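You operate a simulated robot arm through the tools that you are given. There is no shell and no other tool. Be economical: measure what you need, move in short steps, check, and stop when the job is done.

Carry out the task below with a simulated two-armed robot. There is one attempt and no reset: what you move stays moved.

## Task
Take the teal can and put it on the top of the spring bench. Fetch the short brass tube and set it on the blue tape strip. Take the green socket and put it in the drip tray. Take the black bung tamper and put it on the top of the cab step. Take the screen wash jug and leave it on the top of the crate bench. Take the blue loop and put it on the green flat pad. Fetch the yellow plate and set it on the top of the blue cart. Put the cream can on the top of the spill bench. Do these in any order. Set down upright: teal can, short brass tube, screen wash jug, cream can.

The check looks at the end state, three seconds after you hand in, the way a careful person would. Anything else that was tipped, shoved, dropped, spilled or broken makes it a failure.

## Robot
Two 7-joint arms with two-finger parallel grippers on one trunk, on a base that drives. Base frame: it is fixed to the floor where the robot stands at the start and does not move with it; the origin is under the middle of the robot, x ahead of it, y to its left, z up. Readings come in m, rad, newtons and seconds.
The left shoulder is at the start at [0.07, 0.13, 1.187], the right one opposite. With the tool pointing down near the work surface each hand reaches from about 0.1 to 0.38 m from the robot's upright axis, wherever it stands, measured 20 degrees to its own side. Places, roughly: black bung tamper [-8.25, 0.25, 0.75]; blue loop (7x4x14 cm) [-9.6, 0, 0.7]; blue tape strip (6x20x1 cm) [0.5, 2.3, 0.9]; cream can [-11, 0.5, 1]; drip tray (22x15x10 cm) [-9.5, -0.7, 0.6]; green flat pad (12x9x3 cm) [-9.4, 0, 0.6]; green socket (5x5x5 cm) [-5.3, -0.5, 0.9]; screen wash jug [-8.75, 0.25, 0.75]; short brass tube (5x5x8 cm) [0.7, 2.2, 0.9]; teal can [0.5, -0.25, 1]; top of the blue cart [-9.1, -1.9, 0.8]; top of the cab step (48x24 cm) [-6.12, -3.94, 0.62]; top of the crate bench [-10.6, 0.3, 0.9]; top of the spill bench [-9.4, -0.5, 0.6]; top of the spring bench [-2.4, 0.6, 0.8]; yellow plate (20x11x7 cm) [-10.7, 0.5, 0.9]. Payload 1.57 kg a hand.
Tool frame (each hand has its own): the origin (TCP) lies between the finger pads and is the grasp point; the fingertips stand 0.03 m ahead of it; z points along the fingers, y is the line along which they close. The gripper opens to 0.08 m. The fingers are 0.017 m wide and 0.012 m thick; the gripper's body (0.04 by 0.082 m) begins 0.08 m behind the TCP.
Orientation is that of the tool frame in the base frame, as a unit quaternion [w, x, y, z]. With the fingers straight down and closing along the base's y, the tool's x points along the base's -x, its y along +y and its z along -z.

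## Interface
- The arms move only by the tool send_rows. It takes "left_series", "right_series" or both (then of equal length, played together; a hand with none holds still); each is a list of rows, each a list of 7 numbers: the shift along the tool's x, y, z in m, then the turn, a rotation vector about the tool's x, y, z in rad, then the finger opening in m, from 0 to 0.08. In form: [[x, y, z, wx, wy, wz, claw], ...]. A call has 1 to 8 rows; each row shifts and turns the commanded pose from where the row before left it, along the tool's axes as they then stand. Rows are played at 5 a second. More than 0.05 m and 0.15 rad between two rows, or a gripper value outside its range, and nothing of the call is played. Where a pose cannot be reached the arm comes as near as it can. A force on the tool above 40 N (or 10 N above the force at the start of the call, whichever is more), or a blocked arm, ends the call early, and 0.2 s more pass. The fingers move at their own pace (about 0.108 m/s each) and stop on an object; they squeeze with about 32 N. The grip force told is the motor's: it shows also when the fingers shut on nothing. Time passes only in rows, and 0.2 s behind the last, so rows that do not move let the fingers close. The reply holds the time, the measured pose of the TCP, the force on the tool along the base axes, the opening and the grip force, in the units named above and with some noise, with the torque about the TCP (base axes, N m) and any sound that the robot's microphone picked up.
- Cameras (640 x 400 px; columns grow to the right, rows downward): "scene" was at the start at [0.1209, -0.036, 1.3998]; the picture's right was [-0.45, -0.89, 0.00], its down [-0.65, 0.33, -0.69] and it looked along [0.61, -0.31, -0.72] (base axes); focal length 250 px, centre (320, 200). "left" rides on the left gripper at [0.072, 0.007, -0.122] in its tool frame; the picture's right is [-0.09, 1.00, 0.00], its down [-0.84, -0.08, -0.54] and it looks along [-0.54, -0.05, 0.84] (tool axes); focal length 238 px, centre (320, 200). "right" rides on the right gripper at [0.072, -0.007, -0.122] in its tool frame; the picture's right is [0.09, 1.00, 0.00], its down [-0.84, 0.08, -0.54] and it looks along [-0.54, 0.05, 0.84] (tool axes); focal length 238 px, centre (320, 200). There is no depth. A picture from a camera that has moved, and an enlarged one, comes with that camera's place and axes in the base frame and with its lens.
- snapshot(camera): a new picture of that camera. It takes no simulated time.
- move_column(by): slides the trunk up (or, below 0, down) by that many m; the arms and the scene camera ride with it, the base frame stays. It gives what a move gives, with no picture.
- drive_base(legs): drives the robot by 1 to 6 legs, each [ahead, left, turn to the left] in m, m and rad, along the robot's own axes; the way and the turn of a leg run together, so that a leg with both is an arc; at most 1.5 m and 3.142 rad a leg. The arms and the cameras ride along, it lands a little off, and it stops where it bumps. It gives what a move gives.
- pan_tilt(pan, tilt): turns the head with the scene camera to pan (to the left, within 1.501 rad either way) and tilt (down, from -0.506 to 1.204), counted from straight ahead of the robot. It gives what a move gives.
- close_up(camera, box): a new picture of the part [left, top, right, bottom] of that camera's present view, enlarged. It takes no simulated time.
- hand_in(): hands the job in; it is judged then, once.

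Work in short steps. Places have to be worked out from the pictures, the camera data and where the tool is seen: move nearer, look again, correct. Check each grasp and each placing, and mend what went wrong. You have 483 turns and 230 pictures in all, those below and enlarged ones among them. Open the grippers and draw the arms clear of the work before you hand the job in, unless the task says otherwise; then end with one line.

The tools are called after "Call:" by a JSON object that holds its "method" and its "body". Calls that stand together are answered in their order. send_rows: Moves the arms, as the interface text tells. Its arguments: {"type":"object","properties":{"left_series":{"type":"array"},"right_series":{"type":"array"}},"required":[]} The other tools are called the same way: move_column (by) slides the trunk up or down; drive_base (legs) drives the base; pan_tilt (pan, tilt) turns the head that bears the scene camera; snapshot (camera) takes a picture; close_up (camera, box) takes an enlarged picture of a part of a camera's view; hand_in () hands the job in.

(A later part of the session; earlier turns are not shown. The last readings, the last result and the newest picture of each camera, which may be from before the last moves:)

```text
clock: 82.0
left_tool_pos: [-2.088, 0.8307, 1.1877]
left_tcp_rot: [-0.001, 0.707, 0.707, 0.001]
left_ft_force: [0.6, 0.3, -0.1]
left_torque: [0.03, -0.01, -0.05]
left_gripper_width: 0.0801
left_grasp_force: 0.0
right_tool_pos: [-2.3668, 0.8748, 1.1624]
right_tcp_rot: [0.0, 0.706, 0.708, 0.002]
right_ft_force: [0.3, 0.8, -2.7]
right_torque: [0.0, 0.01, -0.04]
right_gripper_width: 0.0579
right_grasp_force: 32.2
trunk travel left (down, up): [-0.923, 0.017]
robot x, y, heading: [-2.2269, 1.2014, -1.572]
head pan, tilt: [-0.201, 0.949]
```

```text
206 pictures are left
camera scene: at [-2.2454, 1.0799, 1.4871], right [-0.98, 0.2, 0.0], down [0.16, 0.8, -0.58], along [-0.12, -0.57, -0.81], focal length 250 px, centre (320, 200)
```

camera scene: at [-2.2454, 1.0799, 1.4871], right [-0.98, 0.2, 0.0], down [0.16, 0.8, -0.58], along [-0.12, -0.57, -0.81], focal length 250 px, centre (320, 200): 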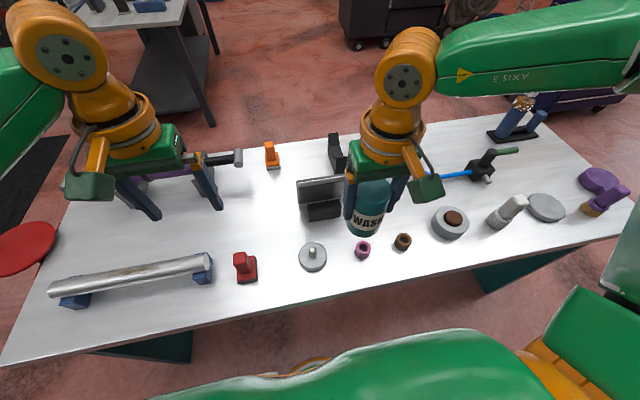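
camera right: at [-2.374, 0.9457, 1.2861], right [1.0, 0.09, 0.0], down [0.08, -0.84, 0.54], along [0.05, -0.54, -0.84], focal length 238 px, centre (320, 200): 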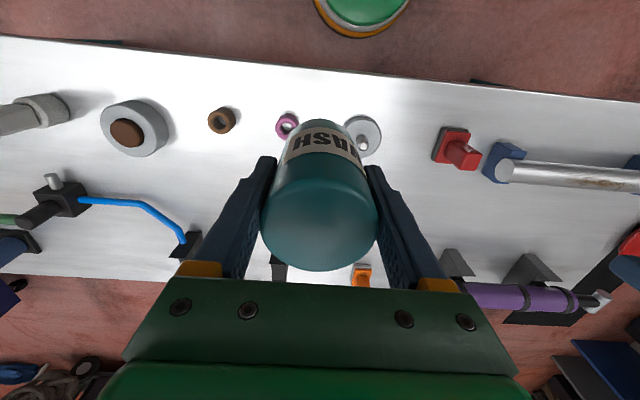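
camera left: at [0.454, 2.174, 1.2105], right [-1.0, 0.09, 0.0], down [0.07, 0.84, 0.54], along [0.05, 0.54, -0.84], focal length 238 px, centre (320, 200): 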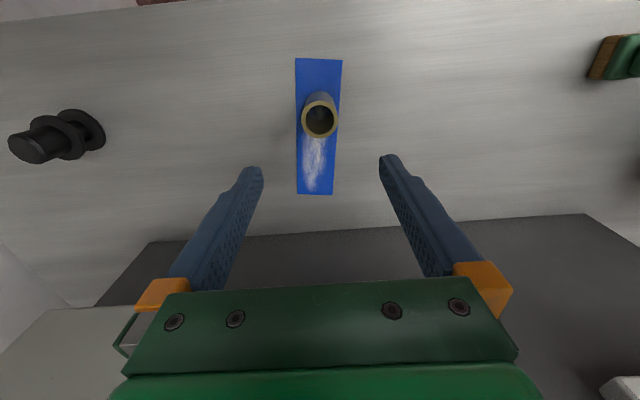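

The gap between the grey disc [-2.284, 0.79] and purple nut [-2.433, 0.80] suits: target [-2.358, 0.857]. I'll raise the left hand, position the right and lower the trunk partway.

Call:
{"method": "send_rows", "body": {"right_series": [[-0.018, 0.008, 0, 0, 0, 0, 0.03], [0, 0, 0.0, 0, 0, 0, 0.03], [0, 0, 0.0, 0, 0, 0, 0.03]], "left_series": [[0.02, 0, -0.04, 0, 0, 0, 0.08], [0.02, 0, -0.04, 0, 0, 0, 0.08], [0.02, 0, -0.04, 0, 0, 0, 0.08]]}}

Call:
{"method": "move_column", "body": {"by": -0.2}}

Call:
{"method": "snapshot", "body": {"camera": "right"}}

Call:
{"method": "snapshot", "body": {"camera": "scene"}}

```text
clock: 82.8
left_tool_pos: [-2.0883, 0.8934, 1.306]
left_tcp_rot: [0.0, 0.708, 0.706, 0.0]
left_ft_force: [0.9, 0.6, 0.4]
left_torque: [-0.05, 0.01, -0.01]
left_gripper_width: 0.08
left_grasp_force: 0.1
right_tool_pos: [-2.3613, 0.8566, 1.1638]
right_tcp_rot: [0.002, 0.707, 0.708, 0.0]
right_ft_force: [-0.4, 0.4, -2.6]
right_torque: [-0.02, 0.02, 0.0]
right_gripper_width: 0.0578
right_grasp_force: 31.9
trunk travel left (down, up): [-0.923, 0.017]
robot x, y, heading: [-2.2272, 1.2042, -1.579]
head pan, tilt: [-0.201, 0.949]
```

```text
clock: 85.0
left_tool_pos: [-2.088, 0.8902, 1.106]
left_tcp_rot: [-0.001, 0.709, 0.706, 0.0]
left_ft_force: [0.2, 0.0, 0.5]
left_torque: [-0.02, -0.02, 0.02]
left_gripper_width: 0.0798
left_grasp_force: 0.1
right_tool_pos: [-2.3608, 0.8554, 0.9626]
right_tcp_rot: [0.001, 0.707, 0.707, 0.002]
right_ft_force: [0.8, 0.0, -2.8]
right_torque: [0.01, -0.01, -0.02]
right_gripper_width: 0.0577
right_grasp_force: 31.8
trunk travel left (down, up): [-0.723, 0.217]
robot x, y, heading: [-2.2295, 1.2003, -1.57]
head pan, tilt: [-0.201, 0.949]
```

```text
205 pictures are left
camera right: at [-2.3669, 0.9268, 1.0861], right [1.0, 0.09, 0.0], down [0.08, -0.84, 0.54], along [0.05, -0.54, -0.84], focal length 238 px, centre (320, 200)
```

right: 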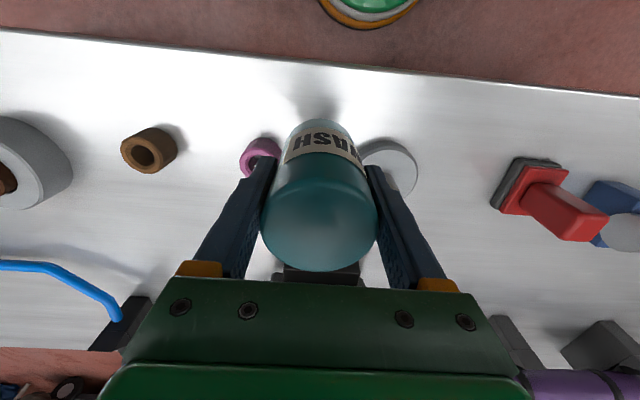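

```text
204 pictures are left
camera scene: at [-2.2451, 1.0798, 1.2871], right [-0.98, 0.2, 0.0], down [0.16, 0.8, -0.58], along [-0.12, -0.57, -0.81], focal length 250 px, centre (320, 200)
```

scene: 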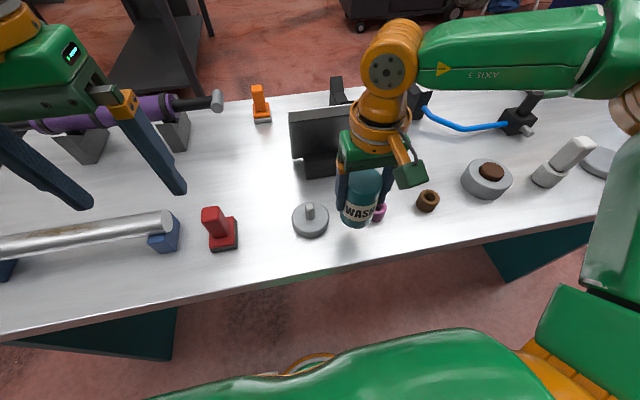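

Clearances to the disc and nut look fine. I'll lower further, then creep to contact.

Call:
{"method": "move_column", "body": {"by": -0.06}}

Call:
{"method": "send_rows", "body": {"right_series": [[0, 0, 0.004, 0, 0, 0, 0.03], [0, 0, 0.004, 0, 0, 0, 0.03], [0, 0, 0.004, 0, 0, 0, 0.03]]}}

```text
clock: 86.0
left_tool_pos: [-2.0874, 0.891, 1.045]
left_tcp_rot: [-0.001, 0.708, 0.706, 0.001]
left_ft_force: [0.4, 0.4, -0.5]
left_torque: [-0.01, 0.0, 0.0]
left_gripper_width: 0.0799
left_grasp_force: 0.2
right_tool_pos: [-2.3582, 0.8556, 0.9032]
right_tcp_rot: [0.0, 0.707, 0.707, 0.002]
right_ft_force: [-1.1, 0.1, -3.1]
right_torque: [0.0, 0.01, 0.0]
right_gripper_width: 0.0579
right_grasp_force: 31.8
trunk travel left (down, up): [-0.663, 0.277]
robot x, y, heading: [-2.2263, 1.2002, -1.574]
head pan, tilt: [-0.201, 0.949]
```

```text
clock: 86.8
left_tool_pos: [-2.0869, 0.893, 1.0469]
left_tcp_rot: [0.0, 0.707, 0.707, 0.0]
left_ft_force: [0.0, -0.4, 0.2]
left_torque: [0.02, 0.01, 0.0]
left_gripper_width: 0.0799
left_grasp_force: 0.0
right_tool_pos: [-2.3594, 0.8561, 0.8918]
right_tcp_rot: [0.002, 0.707, 0.707, -0.002]
right_ft_force: [-3.8, -5.9, 25.6]
right_torque: [-0.07, 0.46, 0.17]
right_gripper_width: 0.0575
right_grasp_force: 31.4
trunk travel left (down, up): [-0.663, 0.277]
robot x, y, heading: [-2.2297, 1.2003, -1.568]
head pan, tilt: [-0.201, 0.949]
```

Contact at TCP 0.892. I'll ease, open and rise straight up.

Call:
{"method": "send_rows", "body": {"right_series": [[0, 0, -0.002, 0, 0, 0, 0.03], [0, 0, 0, 0, 0, 0, 0.072], [0, 0, 0, 0, 0, 0, 0.072], [0, 0, -0.04, 0, 0, 0, 0.072], [0, 0, -0.05, 0, 0, 0, 0.072], [0, 0, -0.05, 0, 0, 0, 0.072], [0, 0, -0.04, 0, 0, 0, 0.08]]}}

Call:
{"method": "snapshot", "body": {"camera": "right"}}

```text
clock: 88.4
left_tool_pos: [-2.088, 0.8928, 1.046]
left_tcp_rot: [-0.001, 0.708, 0.706, -0.001]
left_ft_force: [-0.6, -0.6, -0.4]
left_torque: [-0.03, 0.01, 0.01]
left_gripper_width: 0.0803
left_grasp_force: 0.1
right_tool_pos: [-2.3855, 0.8759, 1.0543]
right_tcp_rot: [0.002, 0.707, 0.707, 0.0]
right_ft_force: [0.7, -0.3, -0.3]
right_torque: [0.01, 0.0, 0.0]
right_gripper_width: 0.0801
right_grasp_force: 0.2
right hand out of reach, approached as far as the arm can: row 6, 7
trunk travel left (down, up): [-0.663, 0.277]
robot x, y, heading: [-2.2301, 1.2034, -1.568]
head pan, tilt: [-0.201, 0.949]
```

```text
203 pictures are left
camera right: at [-2.3919, 0.9479, 1.1781], right [1.0, 0.09, 0.01], down [0.07, -0.84, 0.54], along [0.05, -0.54, -0.84], focal length 238 px, centre (320, 200)
```

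right: 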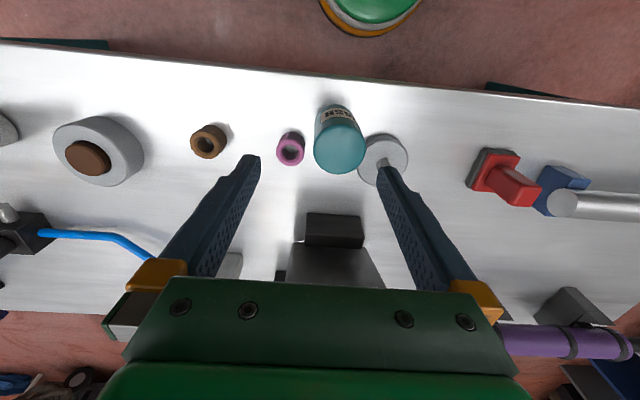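

The teal can stands upright. I'll raise the trunk, back off, turn toward -x and look ahead.

Call:
{"method": "move_column", "body": {"by": 0.2}}

Call:
{"method": "drive_base", "body": {"legs": [[-0.38, 0, 0], [0, 0, -1.57], [1.3, 0, 0]]}}

Call:
{"method": "pan_tilt", "body": {"pan": 0.45, "tilt": 0.25}}

Call:
{"method": "snapshot", "body": {"camera": "scene"}}

```text
clock: 90.5
left_tool_pos: [-2.0876, 0.8912, 1.2445]
left_tcp_rot: [0.0, 0.707, 0.707, 0.0]
left_ft_force: [1.1, -0.1, 0.4]
left_torque: [0.01, -0.02, -0.01]
left_gripper_width: 0.08
left_grasp_force: 0.1
right_tool_pos: [-2.3842, 0.8747, 1.2539]
right_tcp_rot: [0.003, 0.706, 0.708, 0.001]
right_ft_force: [0.2, 0.0, -0.5]
right_torque: [0.02, 0.01, 0.03]
right_gripper_width: 0.0801
right_grasp_force: 0.1
trunk travel left (down, up): [-0.863, 0.077]
robot x, y, heading: [-2.2281, 1.1997, -1.574]
head pan, tilt: [-0.201, 0.949]
```

```text
clock: 102.9
left_tool_pos: [-3.8149, 1.4627, 1.2461]
left_tcp_rot: [0.0, 1.0, -0.003, 0.0]
left_ft_force: [-0.2, -0.6, 1.2]
left_torque: [0.01, 0.02, -0.02]
left_gripper_width: 0.08
left_grasp_force: 0.1
right_tool_pos: [-3.8316, 1.7602, 1.2547]
right_tcp_rot: [0.003, 1.0, -0.001, 0.0]
right_ft_force: [-0.4, -0.2, -0.4]
right_torque: [-0.02, 0.0, -0.01]
right_gripper_width: 0.0799
right_grasp_force: 0.0
trunk travel left (down, up): [-0.863, 0.077]
robot x, y, heading: [-3.5063, 1.6031, 3.138]
head pan, tilt: [-0.201, 0.949]
```

```text
clock: 104.0
left_tool_pos: [-3.8161, 1.4641, 1.2454]
left_tcp_rot: [0.001, 1.0, -0.003, 0.001]
left_ft_force: [-0.8, 0.0, 0.6]
left_torque: [-0.02, 0.02, -0.01]
left_gripper_width: 0.08
left_grasp_force: 0.0
right_tool_pos: [-3.8313, 1.7607, 1.2544]
right_tcp_rot: [0.002, 1.0, -0.002, -0.002]
right_ft_force: [0.0, 0.4, -0.3]
right_torque: [-0.03, 0.01, 0.02]
right_gripper_width: 0.0802
right_grasp_force: 0.0
trunk travel left (down, up): [-0.863, 0.077]
robot x, y, heading: [-3.5055, 1.6035, 3.132]
head pan, tilt: [0.45, 0.25]
```

```text
202 pictures are left
camera scene: at [-3.6408, 1.5648, 1.4877], right [-0.43, 0.9, 0.0], down [0.22, 0.11, -0.97], along [-0.88, -0.41, -0.25], focal length 250 px, centre (320, 200)
```

scene: 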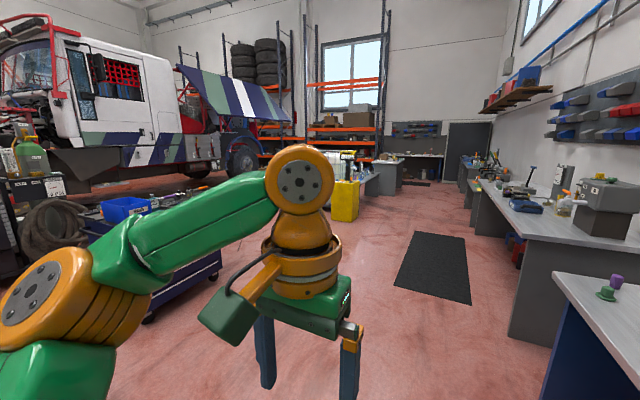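

The green socket should be on the navy tool cart hidden behind my left arm. I'll drive to x≈-5.3 and face it.

Call:
{"method": "drive_base", "body": {"legs": [[1.5, 0, 0], [0.25, 0, 0], [0, 0, 1.57]]}}

Call:
{"method": "pan_tilt", "body": {"pan": 0, "tilt": 0.5}}

Call:
{"method": "snapshot", "body": {"camera": "scene"}}

```text
clock: 116.6
left_tool_pos: [-5.1257, 1.294, 1.2452]
left_tcp_rot: [-0.001, 0.71, 0.704, 0.001]
left_ft_force: [-0.7, 1.0, 0.5]
left_torque: [0.04, 0.0, -0.04]
left_gripper_width: 0.0798
left_grasp_force: 0.0
right_tool_pos: [-5.4223, 1.2791, 1.2535]
right_tcp_rot: [0.002, 0.71, 0.704, 0.001]
right_ft_force: [0.9, -1.0, -0.3]
right_torque: [0.0, 0.02, -0.01]
right_gripper_width: 0.0799
right_grasp_force: 0.0
trunk travel left (down, up): [-0.863, 0.077]
robot x, y, heading: [-5.2635, 1.6081, -1.587]
head pan, tilt: [0.45, 0.25]
```

```text
clock: 117.5
left_tool_pos: [-5.1263, 1.2942, 1.2449]
left_tcp_rot: [0.0, 0.711, 0.703, 0.001]
left_ft_force: [0.5, 0.8, -0.3]
left_torque: [0.02, 0.01, 0.0]
left_gripper_width: 0.0803
left_grasp_force: 0.1
right_tool_pos: [-5.4231, 1.2783, 1.2542]
right_tcp_rot: [0.003, 0.71, 0.704, 0.002]
right_ft_force: [0.1, -0.2, 0.0]
right_torque: [-0.03, -0.01, -0.03]
right_gripper_width: 0.0802
right_grasp_force: 0.0
trunk travel left (down, up): [-0.863, 0.077]
robot x, y, heading: [-5.2632, 1.6052, -1.586]
head pan, tilt: [0.0, 0.499]
```

```text
201 pictures are left
camera scene: at [-5.2672, 1.4646, 1.4647], right [-1.0, 0.01, 0.0], down [0.01, 0.48, -0.88], along [-0.01, -0.88, -0.48], focal length 250 px, centre (320, 200)
```

scene: 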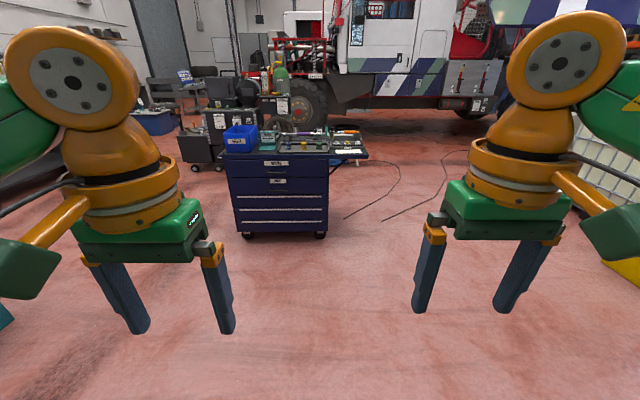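

The navy cart is ahead, with a flap at its right carrying small items. I'll move closer.

Call:
{"method": "drive_base", "body": {"legs": [[0.95, 0, 0.015]]}}

Call:
{"method": "snapshot", "body": {"camera": "scene"}}

```text
clock: 122.5
left_tool_pos: [-5.1383, 0.3344, 1.245]
left_tcp_rot: [0.0, 0.712, 0.703, -0.001]
left_ft_force: [-0.7, 1.5, -0.2]
left_torque: [-0.02, -0.01, 0.01]
left_gripper_width: 0.0799
left_grasp_force: 0.0
right_tool_pos: [-5.4353, 0.321, 1.2544]
right_tcp_rot: [0.002, 0.711, 0.703, 0.001]
right_ft_force: [-0.6, -0.7, -0.2]
right_torque: [0.01, 0.02, 0.03]
right_gripper_width: 0.0797
right_grasp_force: 0.1
trunk travel left (down, up): [-0.863, 0.077]
robot x, y, heading: [-5.2747, 0.642, -1.583]
head pan, tilt: [0.0, 0.499]
```

```text
200 pictures are left
camera scene: at [-5.2795, 0.5055, 1.4648], right [-1.0, 0.01, 0.0], down [0.01, 0.48, -0.88], along [-0.01, -0.88, -0.48], focal length 250 px, centre (320, 200)
```

scene: 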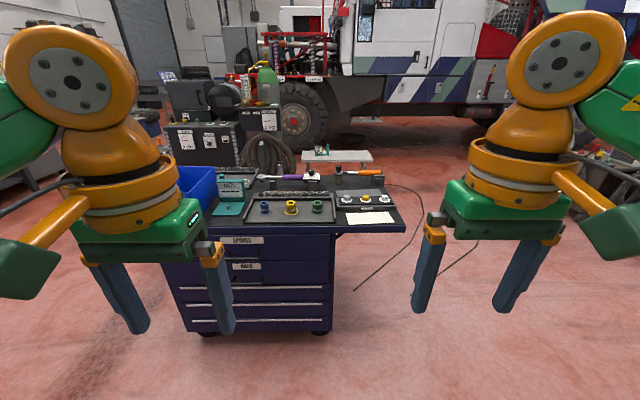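

The green socket is the rightmost of three in the tray, near [-5.28, -0.47]. The cart is solid to the floor, so I'll test in free air how far forward the right hand can reach at socket height.

Call:
{"method": "send_rows", "body": {"right_series": [[0, 0, 0.05, 0, 0, 0, 0.08], [0, 0, 0.05, 0, 0, 0, 0.08], [0, 0, 0.05, 0, 0, 0, 0.08], [0, 0, 0.05, 0, 0, 0, 0.08], [0, 0, 0.05, 0, 0, 0, 0.08], [-0.05, 0, 0, 0, 0, 0, 0.08], [-0.05, 0, 0, 0, 0, 0, 0.08], [-0.05, 0, 0, 0, 0, 0, 0.08]]}}

```text
clock: 124.3
left_tool_pos: [-5.1395, 0.3331, 1.2452]
left_tcp_rot: [0.0, 0.711, 0.703, 0.0]
left_ft_force: [-0.1, -0.3, 0.3]
left_torque: [-0.01, -0.03, 0.0]
left_gripper_width: 0.0802
left_grasp_force: 0.1
right_tool_pos: [-5.4683, 0.2267, 1.0259]
right_tcp_rot: [0.003, 0.711, 0.704, 0.001]
right_ft_force: [-0.7, 0.3, 0.3]
right_torque: [0.0, -0.02, 0.0]
right_gripper_width: 0.08
right_grasp_force: 0.0
right hand out of reach, approached as far as the arm can: row 7, 8
trunk travel left (down, up): [-0.863, 0.077]
robot x, y, heading: [-5.276, 0.6452, -1.588]
head pan, tilt: [0.0, 0.499]
```

The right hand reaches 0.42 m ahead at this height. Standing at about [-5.12, 0] the socket would be in range and the cart edge about 0.3 m away. I'll approach most of the way.

Call:
{"method": "drive_base", "body": {"legs": [[0, 0.155, 0.015], [0.55, 0, 0]]}}

Call:
{"method": "pan_tilt", "body": {"pan": -0.2, "tilt": 0.9}}

Call:
{"method": "snapshot", "body": {"camera": "scene"}}

Call:
{"method": "snapshot", "body": {"camera": "right"}}

```text
clock: 128.5
left_tool_pos: [-4.9827, -0.2032, 1.2476]
left_tcp_rot: [0.0, 0.711, 0.703, 0.0]
left_ft_force: [-0.3, 0.2, 0.7]
left_torque: [0.01, 0.01, 0.0]
left_gripper_width: 0.0802
left_grasp_force: 0.0
right_tool_pos: [-5.3114, -0.3116, 1.0271]
right_tcp_rot: [0.004, 0.71, 0.704, 0.0]
right_ft_force: [-0.3, 0.3, 0.2]
right_torque: [0.0, 0.01, -0.01]
right_gripper_width: 0.08
right_grasp_force: 0.0
trunk travel left (down, up): [-0.863, 0.077]
robot x, y, heading: [-5.1211, 0.1003, -1.582]
head pan, tilt: [0.0, 0.499]
```

```text
clock: 129.3
left_tool_pos: [-4.9831, -0.2056, 1.2449]
left_tcp_rot: [0.0, 0.71, 0.704, 0.001]
left_ft_force: [0.2, 0.1, -0.7]
left_torque: [-0.03, 0.02, 0.0]
left_gripper_width: 0.0801
left_grasp_force: 0.1
right_tool_pos: [-5.3111, -0.3124, 1.0259]
right_tcp_rot: [0.002, 0.709, 0.705, 0.002]
right_ft_force: [0.9, 0.7, -0.4]
right_torque: [-0.02, 0.04, 0.04]
right_gripper_width: 0.0801
right_grasp_force: 0.1
trunk travel left (down, up): [-0.863, 0.077]
robot x, y, heading: [-5.123, 0.1064, -1.582]
head pan, tilt: [-0.201, 0.901]
```

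```text
199 pictures are left
camera scene: at [-5.1387, -0.0187, 1.4308], right [-0.98, 0.21, 0.0], down [0.16, 0.77, -0.62], along [-0.13, -0.61, -0.78], focal length 250 px, centre (320, 200)
```

scene: 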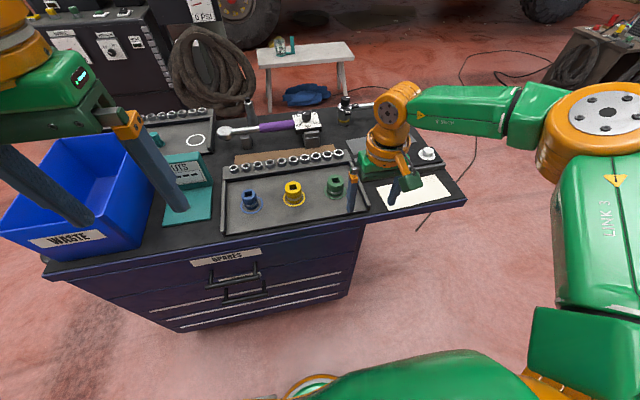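

```text
198 pictures are left
camera right: at [-5.3192, -0.2416, 1.1493], right [1.0, 0.09, 0.01], down [0.07, -0.84, 0.54], along [0.05, -0.54, -0.84], focal length 238 px, centre (320, 200)
```

right: 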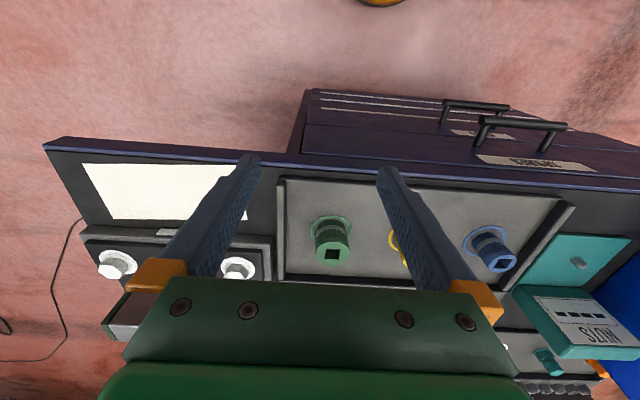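

The socket is at about [-5.281, -0.465], top about 0.92. I'll raise and retract the left hand, then drive 0.13 m nearer.

Call:
{"method": "send_rows", "body": {"left_series": [[0.04, 0, -0.03, 0, 0, 0, 0.08], [0.04, 0, -0.03, 0, 0, 0, 0.08], [0.04, 0, -0.03, 0, 0, 0, 0.08]]}}

Call:
{"method": "drive_base", "body": {"legs": [[0.14, 0, 0.01]]}}

Call:
{"method": "snapshot", "body": {"camera": "right"}}

```text
clock: 130.1
left_tool_pos: [-4.9949, -0.0887, 1.3116]
left_tcp_rot: [0.0, 0.711, 0.703, 0.0]
left_ft_force: [-0.2, 0.2, 0.7]
left_torque: [-0.02, -0.02, -0.01]
left_gripper_width: 0.0802
left_grasp_force: 0.0
left hand out of reach, approached as far as the arm can: row 3
right_tool_pos: [-5.3129, -0.3122, 1.0259]
right_tcp_rot: [0.004, 0.71, 0.704, 0.001]
right_ft_force: [0.4, 0.1, 0.5]
right_torque: [0.04, 0.0, -0.03]
right_gripper_width: 0.0799
right_grasp_force: 0.1
trunk travel left (down, up): [-0.863, 0.077]
robot x, y, heading: [-5.1229, 0.1021, -1.582]
head pan, tilt: [-0.201, 0.901]
```

```text
clock: 131.4
left_tool_pos: [-4.9948, -0.2239, 1.3126]
left_tcp_rot: [0.0, 0.708, 0.707, -0.001]
left_ft_force: [-0.2, -0.6, -0.3]
left_torque: [-0.06, -0.01, -0.01]
left_gripper_width: 0.0801
left_grasp_force: 0.1
right_tool_pos: [-5.3094, -0.4498, 1.0276]
right_tcp_rot: [0.004, 0.706, 0.708, -0.001]
right_ft_force: [0.0, 0.4, 0.8]
right_torque: [-0.05, 0.03, -0.01]
right_gripper_width: 0.0802
right_grasp_force: 0.1
trunk travel left (down, up): [-0.863, 0.077]
robot x, y, heading: [-5.1226, -0.0346, -1.571]
head pan, tilt: [-0.201, 0.901]
```

```text
197 pictures are left
camera right: at [-5.3172, -0.3779, 1.1506], right [1.0, 0.09, 0.01], down [0.08, -0.83, 0.55], along [0.06, -0.55, -0.84], focal length 238 px, centre (320, 200)
```

right: 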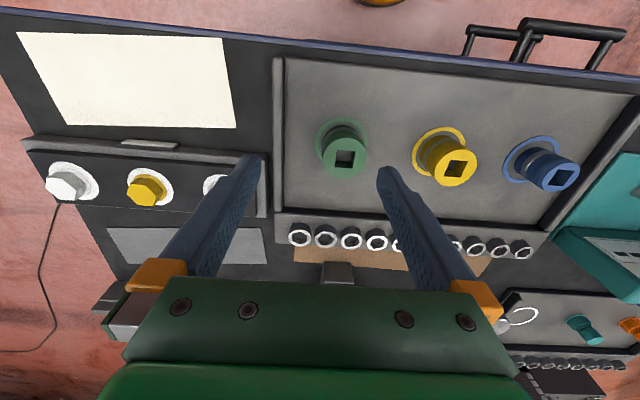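

Refined socket position: [-5.280, -0.473]. I'll centre over it with the fingers at 0.066 and lower 0.09.

Call:
{"method": "send_rows", "body": {"right_series": [[-0.022, 0.029, 0, 0, 0, 0, 0.066], [0, 0, 0, 0, 0, 0, 0.066]]}}

Call:
{"method": "move_column", "body": {"by": -0.08}}

Call:
{"method": "snapshot", "body": {"camera": "right"}}

```text
clock: 132.1
left_tool_pos: [-4.9938, -0.2265, 1.3116]
left_tcp_rot: [0.0, 0.707, 0.707, 0.0]
left_ft_force: [0.1, -0.1, 0.2]
left_torque: [-0.01, -0.01, 0.05]
left_gripper_width: 0.0801
left_grasp_force: 0.1
right_tool_pos: [-5.2972, -0.4477, 1.0358]
right_tcp_rot: [0.005, 0.707, 0.707, 0.001]
right_ft_force: [-0.3, 0.5, 0.7]
right_torque: [0.0, 0.01, 0.05]
right_gripper_width: 0.0661
right_grasp_force: 0.0
right hand out of reach, approached as far as the arm can: row 1
trunk travel left (down, up): [-0.863, 0.077]
robot x, y, heading: [-5.125, -0.0318, -1.57]
head pan, tilt: [-0.201, 0.901]
```

```text
clock: 133.2
left_tool_pos: [-4.9947, -0.2289, 1.2321]
left_tcp_rot: [-0.001, 0.707, 0.707, 0.0]
left_ft_force: [0.6, 0.5, 0.4]
left_torque: [-0.02, 0.0, 0.0]
left_gripper_width: 0.0802
left_grasp_force: 0.0
right_tool_pos: [-5.2972, -0.449, 0.955]
right_tcp_rot: [0.004, 0.706, 0.708, 0.0]
right_ft_force: [-0.3, 0.4, 0.1]
right_torque: [0.03, 0.0, 0.01]
right_gripper_width: 0.0662
right_grasp_force: 0.1
trunk travel left (down, up): [-0.783, 0.157]
robot x, y, heading: [-5.1246, -0.0349, -1.579]
head pan, tilt: [-0.201, 0.901]
```

```text
196 pictures are left
camera right: at [-5.3053, -0.3766, 1.0777], right [1.0, 0.09, 0.01], down [0.07, -0.83, 0.55], along [0.06, -0.54, -0.84], focal length 238 px, centre (320, 200)
```

right: 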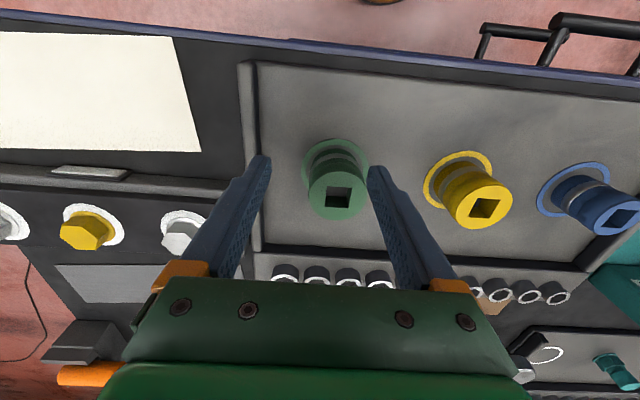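

The arm is at its reach limit, so I'll raise slightly and bring the base forward 0.025 and left 0.016.

Call:
{"method": "move_column", "body": {"by": 0.03}}

Call:
{"method": "drive_base", "body": {"legs": [[0.028, 0.016, 0.005]]}}

Call:
{"method": "snapshot", "body": {"camera": "right"}}

```text
clock: 134.0
left_tool_pos: [-4.9948, -0.2273, 1.2613]
left_tcp_rot: [0.0, 0.708, 0.706, -0.001]
left_ft_force: [-0.3, 0.3, 1.2]
left_torque: [-0.01, -0.01, -0.03]
left_gripper_width: 0.08
left_grasp_force: 0.1
right_tool_pos: [-5.2971, -0.4479, 0.9848]
right_tcp_rot: [0.004, 0.707, 0.707, 0.001]
right_ft_force: [-0.1, 0.3, -0.5]
right_torque: [0.01, 0.02, 0.01]
right_gripper_width: 0.0659
right_grasp_force: 0.0
trunk travel left (down, up): [-0.813, 0.127]
robot x, y, heading: [-5.1232, -0.0366, -1.574]
head pan, tilt: [-0.201, 0.901]
```

```text
clock: 134.8
left_tool_pos: [-4.981, -0.2493, 1.2632]
left_tcp_rot: [0.001, 0.706, 0.708, -0.001]
left_ft_force: [0.2, -0.3, 0.5]
left_torque: [-0.09, -0.03, 0.03]
left_gripper_width: 0.08
left_grasp_force: 0.0
right_tool_pos: [-5.283, -0.4736, 0.9856]
right_tcp_rot: [0.007, 0.705, 0.709, 0.001]
right_ft_force: [-0.2, 0.4, 0.5]
right_torque: [-0.06, 0.0, 0.0]
right_gripper_width: 0.0661
right_grasp_force: 0.1
trunk travel left (down, up): [-0.813, 0.127]
robot x, y, heading: [-5.1078, -0.0585, -1.566]
head pan, tilt: [-0.201, 0.901]
```

```text
195 pictures are left
camera right: at [-5.2907, -0.3998, 1.1088], right [0.99, 0.1, 0.01], down [0.08, -0.83, 0.55], along [0.06, -0.55, -0.83], focal length 238 px, centre (320, 200)
```

right: 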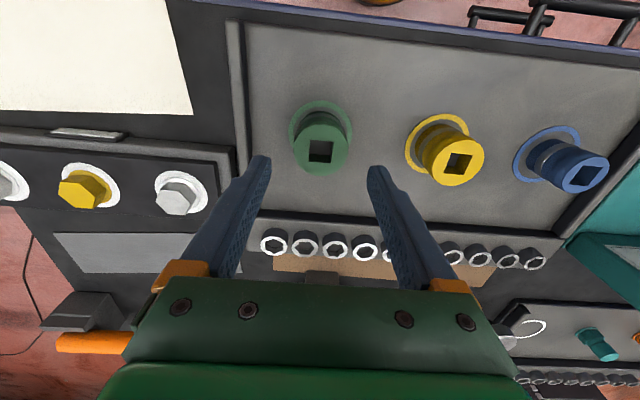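

Aligned within 2 mm. I'll lower 0.075 and close.

Call:
{"method": "move_column", "body": {"by": -0.075}}

Call:
{"method": "snapshot", "body": {"camera": "right"}}

```text
clock: 135.9
left_tool_pos: [-4.9771, -0.2543, 1.186]
left_tcp_rot: [0.0, 0.706, 0.709, -0.001]
left_ft_force: [-0.6, 0.1, 1.1]
left_torque: [-0.04, 0.0, 0.02]
left_gripper_width: 0.0802
left_grasp_force: 0.0
right_tool_pos: [-5.2798, -0.4771, 0.9102]
right_tcp_rot: [0.005, 0.705, 0.71, 0.0]
right_ft_force: [-0.4, 0.5, 0.2]
right_torque: [0.0, 0.0, 0.02]
right_gripper_width: 0.066
right_grasp_force: 0.0
trunk travel left (down, up): [-0.738, 0.202]
robot x, y, heading: [-5.1088, -0.0621, -1.563]
head pan, tilt: [-0.201, 0.901]
```

```text
194 pictures are left
camera right: at [-5.2878, -0.4045, 1.0327], right [1.0, 0.1, 0.01], down [0.08, -0.83, 0.55], along [0.06, -0.54, -0.84], focal length 238 px, centre (320, 200)
```

right: 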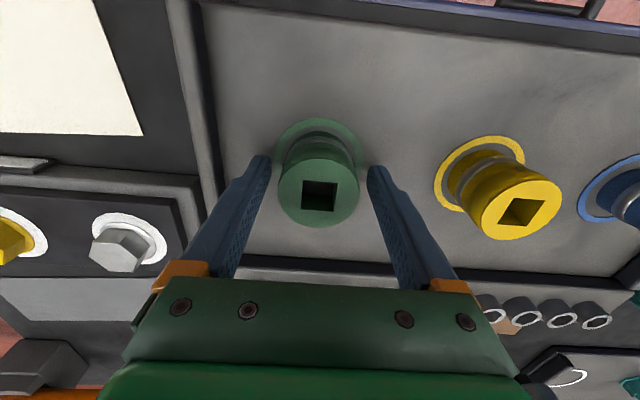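

I'll go 1 cm further down, grip and lift.

Call:
{"method": "send_rows", "body": {"right_series": [[0, 0, 0.008, 0, 0, 0, 0.066], [0, 0, 0, 0, 0, 0, 0.03], [0, 0, 0, 0, 0, 0, 0.03], [0, 0, 0, 0, 0, 0, 0.03]]}}

Call:
{"method": "move_column", "body": {"by": 0.15}}

Call:
{"method": "snapshot", "body": {"camera": "right"}}

```text
clock: 136.9
left_tool_pos: [-4.9785, -0.2526, 1.1872]
left_tcp_rot: [0.001, 0.706, 0.709, 0.0]
left_ft_force: [0.0, 0.4, 0.4]
left_torque: [0.04, -0.02, 0.01]
left_gripper_width: 0.0802
left_grasp_force: 0.0
right_tool_pos: [-5.2819, -0.4748, 0.9036]
right_tcp_rot: [0.007, 0.705, 0.709, -0.001]
right_ft_force: [-8.3, -5.2, 18.5]
right_torque: [-0.09, 0.77, 0.14]
right_gripper_width: 0.0457
right_grasp_force: 32.5
trunk travel left (down, up): [-0.738, 0.202]
robot x, y, heading: [-5.1069, -0.0591, -1.564]
head pan, tilt: [-0.201, 0.901]
```

```text
clock: 138.7
left_tool_pos: [-4.978, -0.255, 1.3371]
left_tcp_rot: [0.0, 0.706, 0.708, 0.001]
left_ft_force: [0.2, 1.0, 0.4]
left_torque: [-0.03, 0.01, 0.0]
left_gripper_width: 0.0798
left_grasp_force: 0.1
right_tool_pos: [-5.2795, -0.4761, 1.0519]
right_tcp_rot: [0.006, 0.705, 0.709, 0.0]
right_ft_force: [0.0, 0.2, -1.0]
right_torque: [0.02, 0.02, 0.02]
right_gripper_width: 0.0459
right_grasp_force: 31.7
trunk travel left (down, up): [-0.888, 0.052]
robot x, y, heading: [-5.1036, -0.0636, -1.567]
head pan, tilt: [-0.201, 0.901]
```

```text
193 pictures are left
camera right: at [-5.2886, -0.4034, 1.1739], right [1.0, 0.1, 0.01], down [0.08, -0.83, 0.55], along [0.06, -0.54, -0.84], focal length 238 px, centre (320, 200)
```

right: 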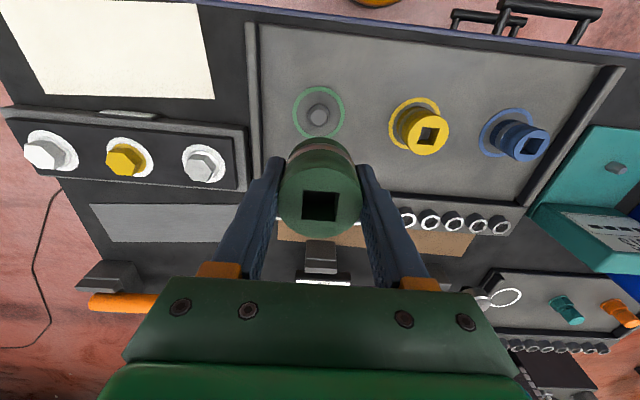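

The socket is held. I'll back out to the aisle, head -x and look ahead.

Call:
{"method": "drive_base", "body": {"legs": [[-1.45, 0, 0], [0, 0, -1.575], [1.3, 0, 0]]}}

Call:
{"method": "pan_tilt", "body": {"pan": 0.2, "tilt": 0.35}}

Call:
{"method": "snapshot", "body": {"camera": "scene"}}

```text
clock: 155.8
left_tool_pos: [-6.6154, 1.169, 1.3362]
left_tcp_rot: [0.001, 0.999, 0.035, 0.0]
left_ft_force: [-0.3, -0.5, 0.1]
left_torque: [0.02, 0.04, -0.01]
left_gripper_width: 0.0801
left_grasp_force: 0.1
right_tool_pos: [-6.8551, 1.4559, 1.0506]
right_tcp_rot: [0.005, 0.999, 0.036, -0.004]
right_ft_force: [0.0, 0.1, -2.2]
right_torque: [0.05, 0.04, 0.01]
right_gripper_width: 0.0456
right_grasp_force: 32.0
trunk travel left (down, up): [-0.888, 0.052]
robot x, y, heading: [-6.4304, 1.3091, -3.069]
head pan, tilt: [-0.201, 0.901]
```

```text
clock: 156.8
left_tool_pos: [-6.6166, 1.169, 1.3368]
left_tcp_rot: [0.0, 0.999, 0.035, 0.001]
left_ft_force: [-0.3, 0.5, -1.2]
left_torque: [-0.05, -0.03, 0.02]
left_gripper_width: 0.0802
left_grasp_force: 0.1
right_tool_pos: [-6.8559, 1.4561, 1.051]
right_tcp_rot: [0.004, 0.999, 0.036, -0.002]
right_ft_force: [-0.8, -0.3, -1.3]
right_torque: [-0.02, -0.02, -0.01]
right_gripper_width: 0.0457
right_grasp_force: 32.4
trunk travel left (down, up): [-0.888, 0.052]
robot x, y, heading: [-6.4314, 1.3141, -3.074]
head pan, tilt: [0.201, 0.351]
```

```text
192 pictures are left
camera scene: at [-6.5713, 1.2827, 1.5032], right [-0.27, 0.96, 0.0], down [0.33, 0.09, -0.94], along [-0.9, -0.25, -0.34], focal length 250 px, centre (320, 200)
```

scene: 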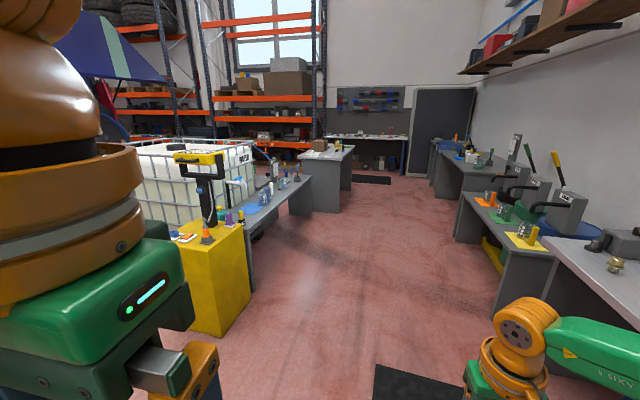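

I see a yellow cabinet, the grey bench with jug and tamper, and other benches further on. I'll straighten out and drive to x≈-8.7.

Call:
{"method": "drive_base", "body": {"legs": [[0, 0, -0.07], [1.4, 0, 0], [0.9, 0, 0], [0, 0, 0.785]]}}

Call:
{"method": "pan_tilt", "body": {"pan": 0.0, "tilt": 0.5}}

Call:
{"method": "snapshot", "body": {"camera": "scene"}}

```text
clock: 170.7
left_tool_pos: [-8.7912, 1.1616, 1.3355]
left_tcp_rot: [-0.001, 0.932, 0.363, 0.001]
left_ft_force: [-0.8, -0.5, 0.1]
left_torque: [-0.03, -0.02, -0.02]
left_gripper_width: 0.08
left_grasp_force: 0.1
right_tool_pos: [-9.1584, 1.236, 1.0524]
right_tcp_rot: [0.005, 0.932, 0.363, -0.002]
right_ft_force: [0.3, 0.3, -2.1]
right_torque: [0.02, 0.02, -0.03]
right_gripper_width: 0.0457
right_grasp_force: 32.0
trunk travel left (down, up): [-0.888, 0.052]
robot x, y, heading: [-8.7329, 1.3834, -2.397]
head pan, tilt: [0.201, 0.351]
```

```text
clock: 171.4
left_tool_pos: [-8.7917, 1.1609, 1.3358]
left_tcp_rot: [0.0, 0.932, 0.363, -0.001]
left_ft_force: [-0.2, -0.2, -0.7]
left_torque: [0.0, -0.03, -0.01]
left_gripper_width: 0.0799
left_grasp_force: 0.0
right_tool_pos: [-9.158, 1.2349, 1.0512]
right_tcp_rot: [0.006, 0.931, 0.364, -0.002]
right_ft_force: [-0.7, -0.2, -0.9]
right_torque: [-0.01, 0.01, 0.04]
right_gripper_width: 0.0456
right_grasp_force: 31.8
trunk travel left (down, up): [-0.888, 0.052]
robot x, y, heading: [-8.7305, 1.3871, -2.4]
head pan, tilt: [0.0, 0.499]
```

```text
191 pictures are left
camera scene: at [-8.8389, 1.292, 1.4896], right [-0.68, 0.74, 0.0], down [0.35, 0.32, -0.88], along [-0.65, -0.59, -0.48], focal length 250 px, centre (320, 200)
```

scene: 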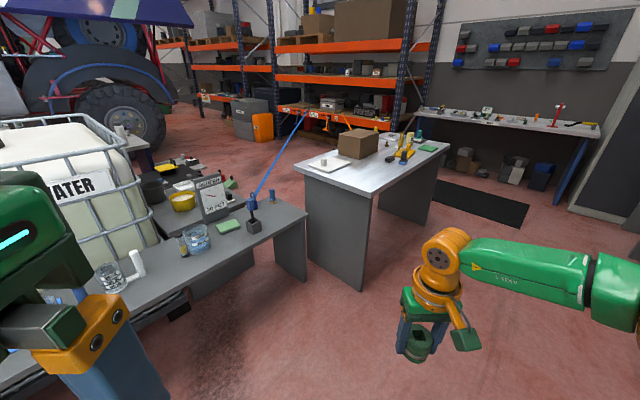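

The spill bench area is in view. I'll zoom in on it to identify the loop, pad and tray.

Call:
{"method": "close_up", "body": {"camera": "scene", "box": [90, 130, 310, 270]}}

Call:
{"method": "close_up", "body": {"camera": "scene", "box": [290, 110, 460, 220]}}

```text
2.86 times, centred on (200, 200) of scene
camera zoom: at [-8.8389, 1.292, 1.4896], right [-0.68, 0.74, 0.0], down [0.35, 0.32, -0.88], along [-0.65, -0.59, -0.48], focal length 716 px, centre (663, 200)
```

zoom: 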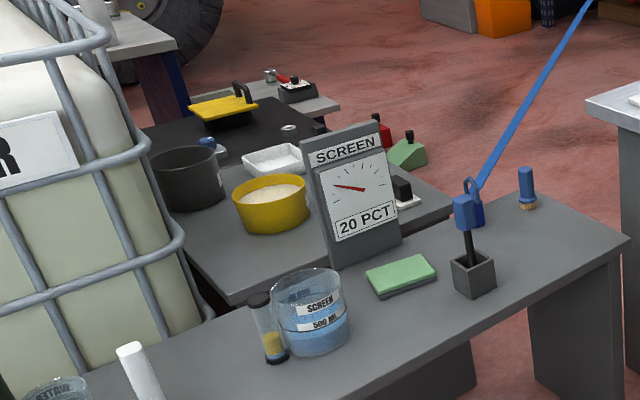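

```text
3.64 times, centred on (375, 165) of scene
camera zoom: at [-8.8389, 1.292, 1.4896], right [-0.68, 0.74, 0.0], down [0.35, 0.32, -0.88], along [-0.65, -0.59, -0.48], focal length 911 px, centre (120, 327)
```

zoom: 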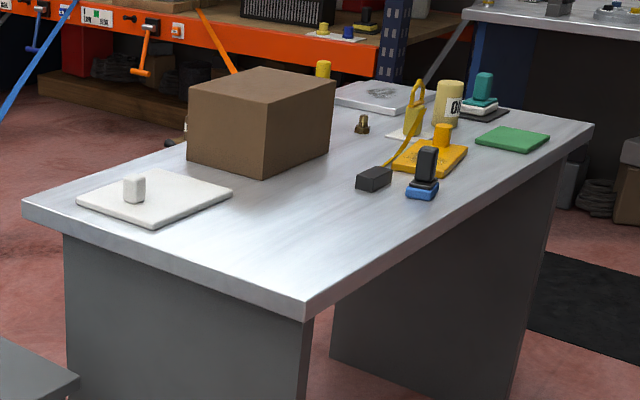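

The white tray behind looks like the drip tray; the green sponge is the pad; the blue loop stands near the back right. I'll move in front of this bench for a better look, with the right hand drawn in.

Call:
{"method": "send_rows", "body": {"right_series": [[0.04, 0, -0.02, 0, 0, 0, 0.03], [0.04, 0, -0.02, 0, 0, 0, 0.03], [0.04, 0, -0.02, 0, 0, 0, 0.03]]}}

Call:
{"method": "drive_base", "body": {"legs": [[0, 0, 0.83], [0, -0.78, 0], [0.35, 0, 0]]}}

Call:
{"method": "pan_tilt", "body": {"pan": 0.0, "tilt": 0.65}}

Call:
{"method": "snapshot", "body": {"camera": "scene"}}

```text
clock: 172.2
left_tool_pos: [-8.789, 1.1621, 1.3365]
left_tcp_rot: [0.0, 0.932, 0.363, 0.0]
left_ft_force: [0.3, -0.4, -0.8]
left_torque: [-0.03, 0.0, 0.05]
left_gripper_width: 0.0801
left_grasp_force: 0.1
right_tool_pos: [-9.0686, 1.3146, 1.1123]
right_tcp_rot: [0.006, 0.931, 0.364, -0.002]
right_ft_force: [0.2, -0.3, -1.1]
right_torque: [-0.02, 0.05, -0.04]
right_gripper_width: 0.0456
right_grasp_force: 31.9
trunk travel left (down, up): [-0.888, 0.052]
robot x, y, heading: [-8.7324, 1.3853, -2.4]
head pan, tilt: [0.0, 0.499]
```

```text
clock: 180.4
left_tool_pos: [-9.3663, 0.8375, 1.3367]
left_tcp_rot: [0.0, 0.694, 0.72, -0.001]
left_ft_force: [-0.2, 0.4, 0.0]
left_torque: [-0.02, -0.01, 0.03]
left_gripper_width: 0.0802
left_grasp_force: 0.0
right_tool_pos: [-9.6633, 0.7248, 1.1127]
right_tcp_rot: [0.006, 0.693, 0.721, 0.0]
right_ft_force: [-0.1, -0.3, -1.7]
right_torque: [-0.05, -0.04, -0.01]
right_gripper_width: 0.0456
right_grasp_force: 32.0
trunk travel left (down, up): [-0.888, 0.052]
robot x, y, heading: [-9.5047, 1.0262, -1.534]
head pan, tilt: [0.0, 0.499]
```

```text
clock: 181.2
left_tool_pos: [-9.3654, 0.8353, 1.3366]
left_tcp_rot: [0.0, 0.694, 0.72, 0.001]
left_ft_force: [0.7, 0.3, 0.8]
left_torque: [0.02, -0.02, 0.0]
left_gripper_width: 0.0799
left_grasp_force: 0.0
right_tool_pos: [-9.6642, 0.7229, 1.1113]
right_tcp_rot: [0.005, 0.693, 0.721, 0.001]
right_ft_force: [0.5, 0.0, -1.1]
right_torque: [0.03, -0.02, -0.04]
right_gripper_width: 0.0453
right_grasp_force: 32.0
trunk travel left (down, up): [-0.888, 0.052]
robot x, y, heading: [-9.5009, 1.0255, -1.533]
head pan, tilt: [0.0, 0.649]
```

```text
188 pictures are left
camera scene: at [-9.4972, 0.8894, 1.4764], right [-1.0, -0.04, 0.0], down [-0.02, 0.6, -0.8], along [0.03, -0.8, -0.6], focal length 250 px, centre (320, 200)
```

scene: 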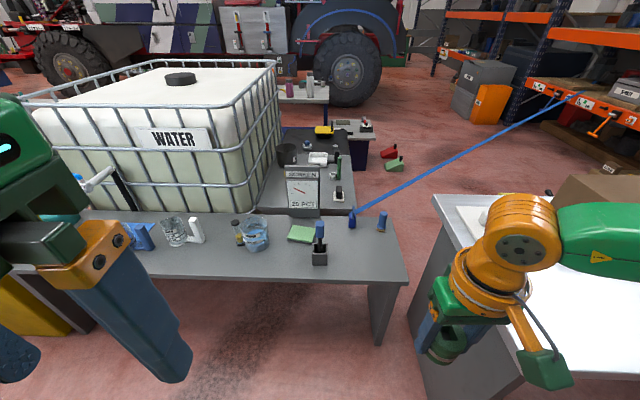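

I'll zoom in on the loop, cord and items.

Call:
{"method": "close_up", "body": {"camera": "scene", "box": [215, 110, 425, 275]}}

Call:
{"method": "close_up", "body": {"camera": "scene", "box": [480, 60, 640, 160]}}

```text
2.42 times, centred on (320, 192) of scene
camera zoom: at [-9.4972, 0.8894, 1.4764], right [-1.0, -0.04, 0.0], down [-0.02, 0.6, -0.8], along [0.03, -0.8, -0.6], focal length 607 px, centre (320, 218)
```

zoom: 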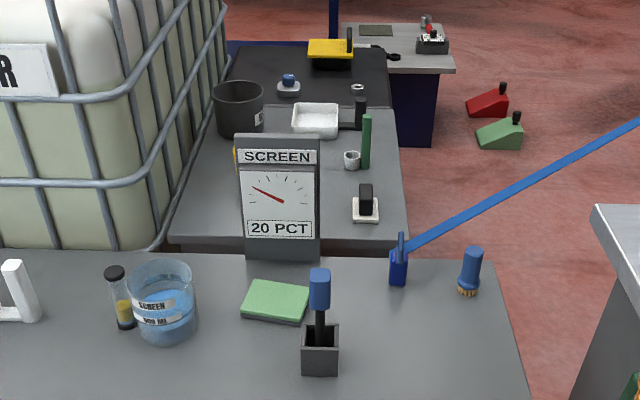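

```text
4.00 times, centred on (560, 110) of scene
camera zoom: at [-9.4972, 0.8894, 1.4764], right [-1.0, -0.04, 0.0], down [-0.02, 0.6, -0.8], along [0.03, -0.8, -0.6], focal length 1002 px, centre (-640, 560)
```

zoom: 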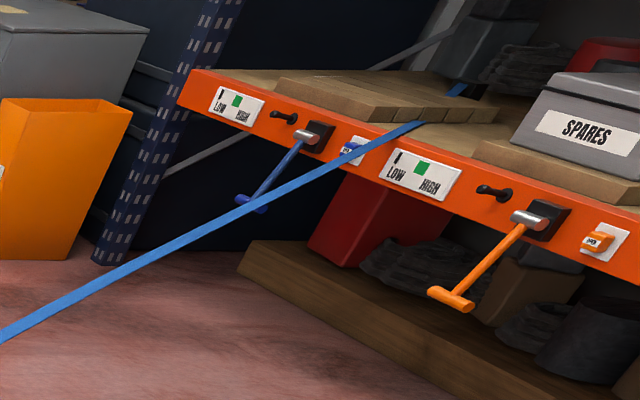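

The drip tray (white) is about [-9.42, -0.73], reachable only from the spill bench's -x side. The cream can is on the far end of the crate bench, so I'll go around that end and pick up the can with the left hand on the way.

Call:
{"method": "drive_base", "body": {"legs": [[-0.3, 0, -0.037], [0, -1.3, 0], [0, -1.0, 0], [0, 0, 1.2]]}}

Call:
{"method": "pan_tilt", "body": {"pan": 0.0, "tilt": 0.6}}

Call:
{"method": "snapshot", "body": {"camera": "scene"}}

```text
clock: 197.2
left_tool_pos: [-11.5713, 1.4244, 1.3359]
left_tcp_rot: [0.0, 0.187, 0.982, 0.0]
left_ft_force: [-0.6, 0.7, -0.3]
left_torque: [-0.03, 0.02, -0.03]
left_gripper_width: 0.0802
left_grasp_force: 0.0
right_tool_pos: [-11.5881, 1.1064, 1.1113]
right_tcp_rot: [0.004, 0.185, 0.983, 0.003]
right_ft_force: [-0.2, 0.1, -2.1]
right_torque: [-0.03, -0.03, 0.01]
right_gripper_width: 0.0457
right_grasp_force: 32.2
trunk travel left (down, up): [-0.888, 0.052]
robot x, y, heading: [-11.8005, 1.3778, -0.374]
head pan, tilt: [0.0, 0.649]
```

```text
clock: 197.8
left_tool_pos: [-11.5732, 1.4242, 1.3352]
left_tcp_rot: [0.0, 0.188, 0.982, -0.001]
left_ft_force: [0.2, 0.0, 0.0]
left_torque: [0.04, 0.01, 0.04]
left_gripper_width: 0.0801
left_grasp_force: 0.0
right_tool_pos: [-11.5882, 1.1051, 1.1114]
right_tcp_rot: [0.004, 0.185, 0.983, 0.003]
right_ft_force: [0.5, 0.2, -2.4]
right_torque: [0.01, 0.04, -0.03]
right_gripper_width: 0.0457
right_grasp_force: 32.1
trunk travel left (down, up): [-0.888, 0.052]
robot x, y, heading: [-11.8013, 1.3789, -0.376]
head pan, tilt: [0.0, 0.6]
```

```text
185 pictures are left
camera scene: at [-11.6728, 1.3259, 1.4805], right [-0.37, -0.93, 0.0], down [-0.53, 0.21, -0.82], along [0.77, -0.3, -0.57], focal length 250 px, centre (320, 200)
```

scene: 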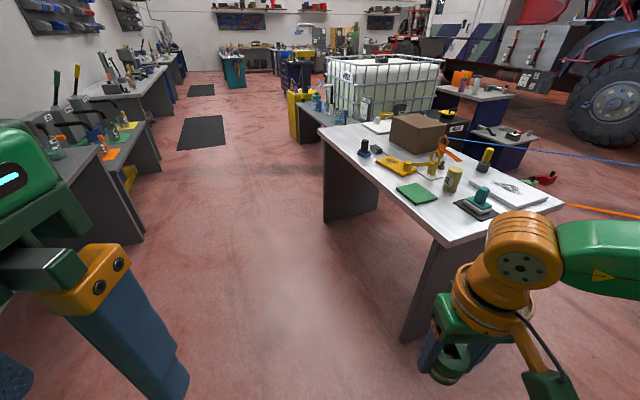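

I'll zoom in on the crate bench top.

Call:
{"method": "close_up", "body": {"camera": "scene", "box": [330, 100, 570, 250]}}

```text
2.67 times, centred on (450, 175) of scene
camera zoom: at [-11.6728, 1.3259, 1.4805], right [-0.37, -0.93, 0.0], down [-0.53, 0.21, -0.82], along [0.77, -0.3, -0.57], focal length 668 px, centre (-27, 267)
```

zoom: 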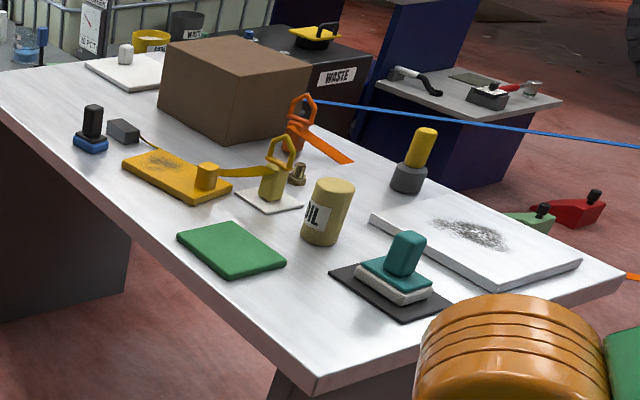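

The cream "OIL" can is at about [-11.0, 0.45], roughly 0.26 m in from the front edge (y≈0.71). I'll face the bench from the front at x≈-10.95 and look closer.

Call:
{"method": "drive_base", "body": {"legs": [[0, 0, -1.195], [0, 0.85, 0], [0.22, 0, 0]]}}

Call:
{"method": "pan_tilt", "body": {"pan": 0.0, "tilt": 0.8}}

Call:
{"method": "snapshot", "body": {"camera": "scene"}}

Call:
{"method": "snapshot", "body": {"camera": "left"}}

```text
clock: 206.8
left_tool_pos: [-10.8147, 0.932, 1.3369]
left_tcp_rot: [0.002, 0.72, 0.694, -0.001]
left_ft_force: [0.2, 1.1, 0.2]
left_torque: [-0.04, 0.0, 0.01]
left_gripper_width: 0.0801
left_grasp_force: 0.1
right_tool_pos: [-11.1185, 0.8399, 1.1133]
right_tcp_rot: [0.007, 0.718, 0.696, -0.001]
right_ft_force: [-0.1, 0.2, -1.4]
right_torque: [-0.03, 0.05, 0.0]
right_gripper_width: 0.0455
right_grasp_force: 31.7
trunk travel left (down, up): [-0.888, 0.052]
robot x, y, heading: [-10.937, 1.1305, -1.612]
head pan, tilt: [0.0, 0.6]
```

```text
clock: 207.5
left_tool_pos: [-10.8135, 0.9295, 1.3362]
left_tcp_rot: [0.0, 0.72, 0.694, 0.0]
left_ft_force: [-0.3, 0.1, -0.1]
left_torque: [0.0, 0.01, -0.01]
left_gripper_width: 0.08
left_grasp_force: 0.0
right_tool_pos: [-11.1183, 0.838, 1.1119]
right_tcp_rot: [0.005, 0.718, 0.696, 0.0]
right_ft_force: [0.0, 0.3, -1.0]
right_torque: [-0.01, 0.0, -0.01]
right_gripper_width: 0.0456
right_grasp_force: 32.2
trunk travel left (down, up): [-0.888, 0.052]
robot x, y, heading: [-10.936, 1.124, -1.609]
head pan, tilt: [0.0, 0.799]
```

```text
183 pictures are left
camera scene: at [-10.9403, 0.9983, 1.4638], right [-1.0, 0.04, 0.0], down [0.03, 0.72, -0.7], along [-0.02, -0.7, -0.72], focal length 250 px, centre (320, 200)
```

scene: 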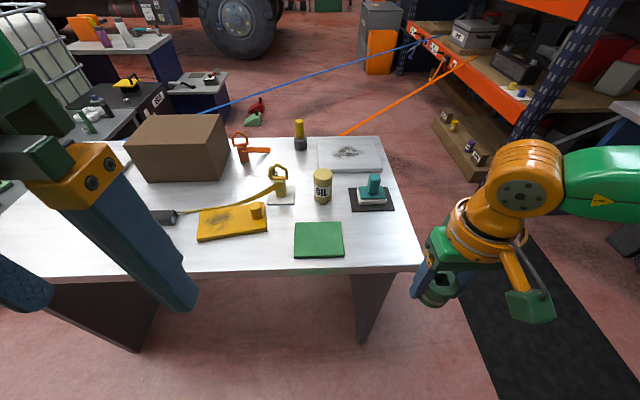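

```text
182 pictures are left
camera left: at [-10.8051, 1.0017, 1.459], right [0.99, -0.13, 0.0], down [-0.11, -0.83, 0.54], along [-0.07, -0.54, -0.84], focal length 238 px, centre (320, 200)
```

left: 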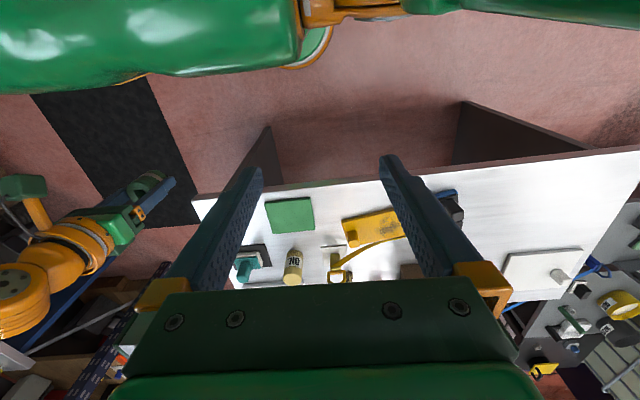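

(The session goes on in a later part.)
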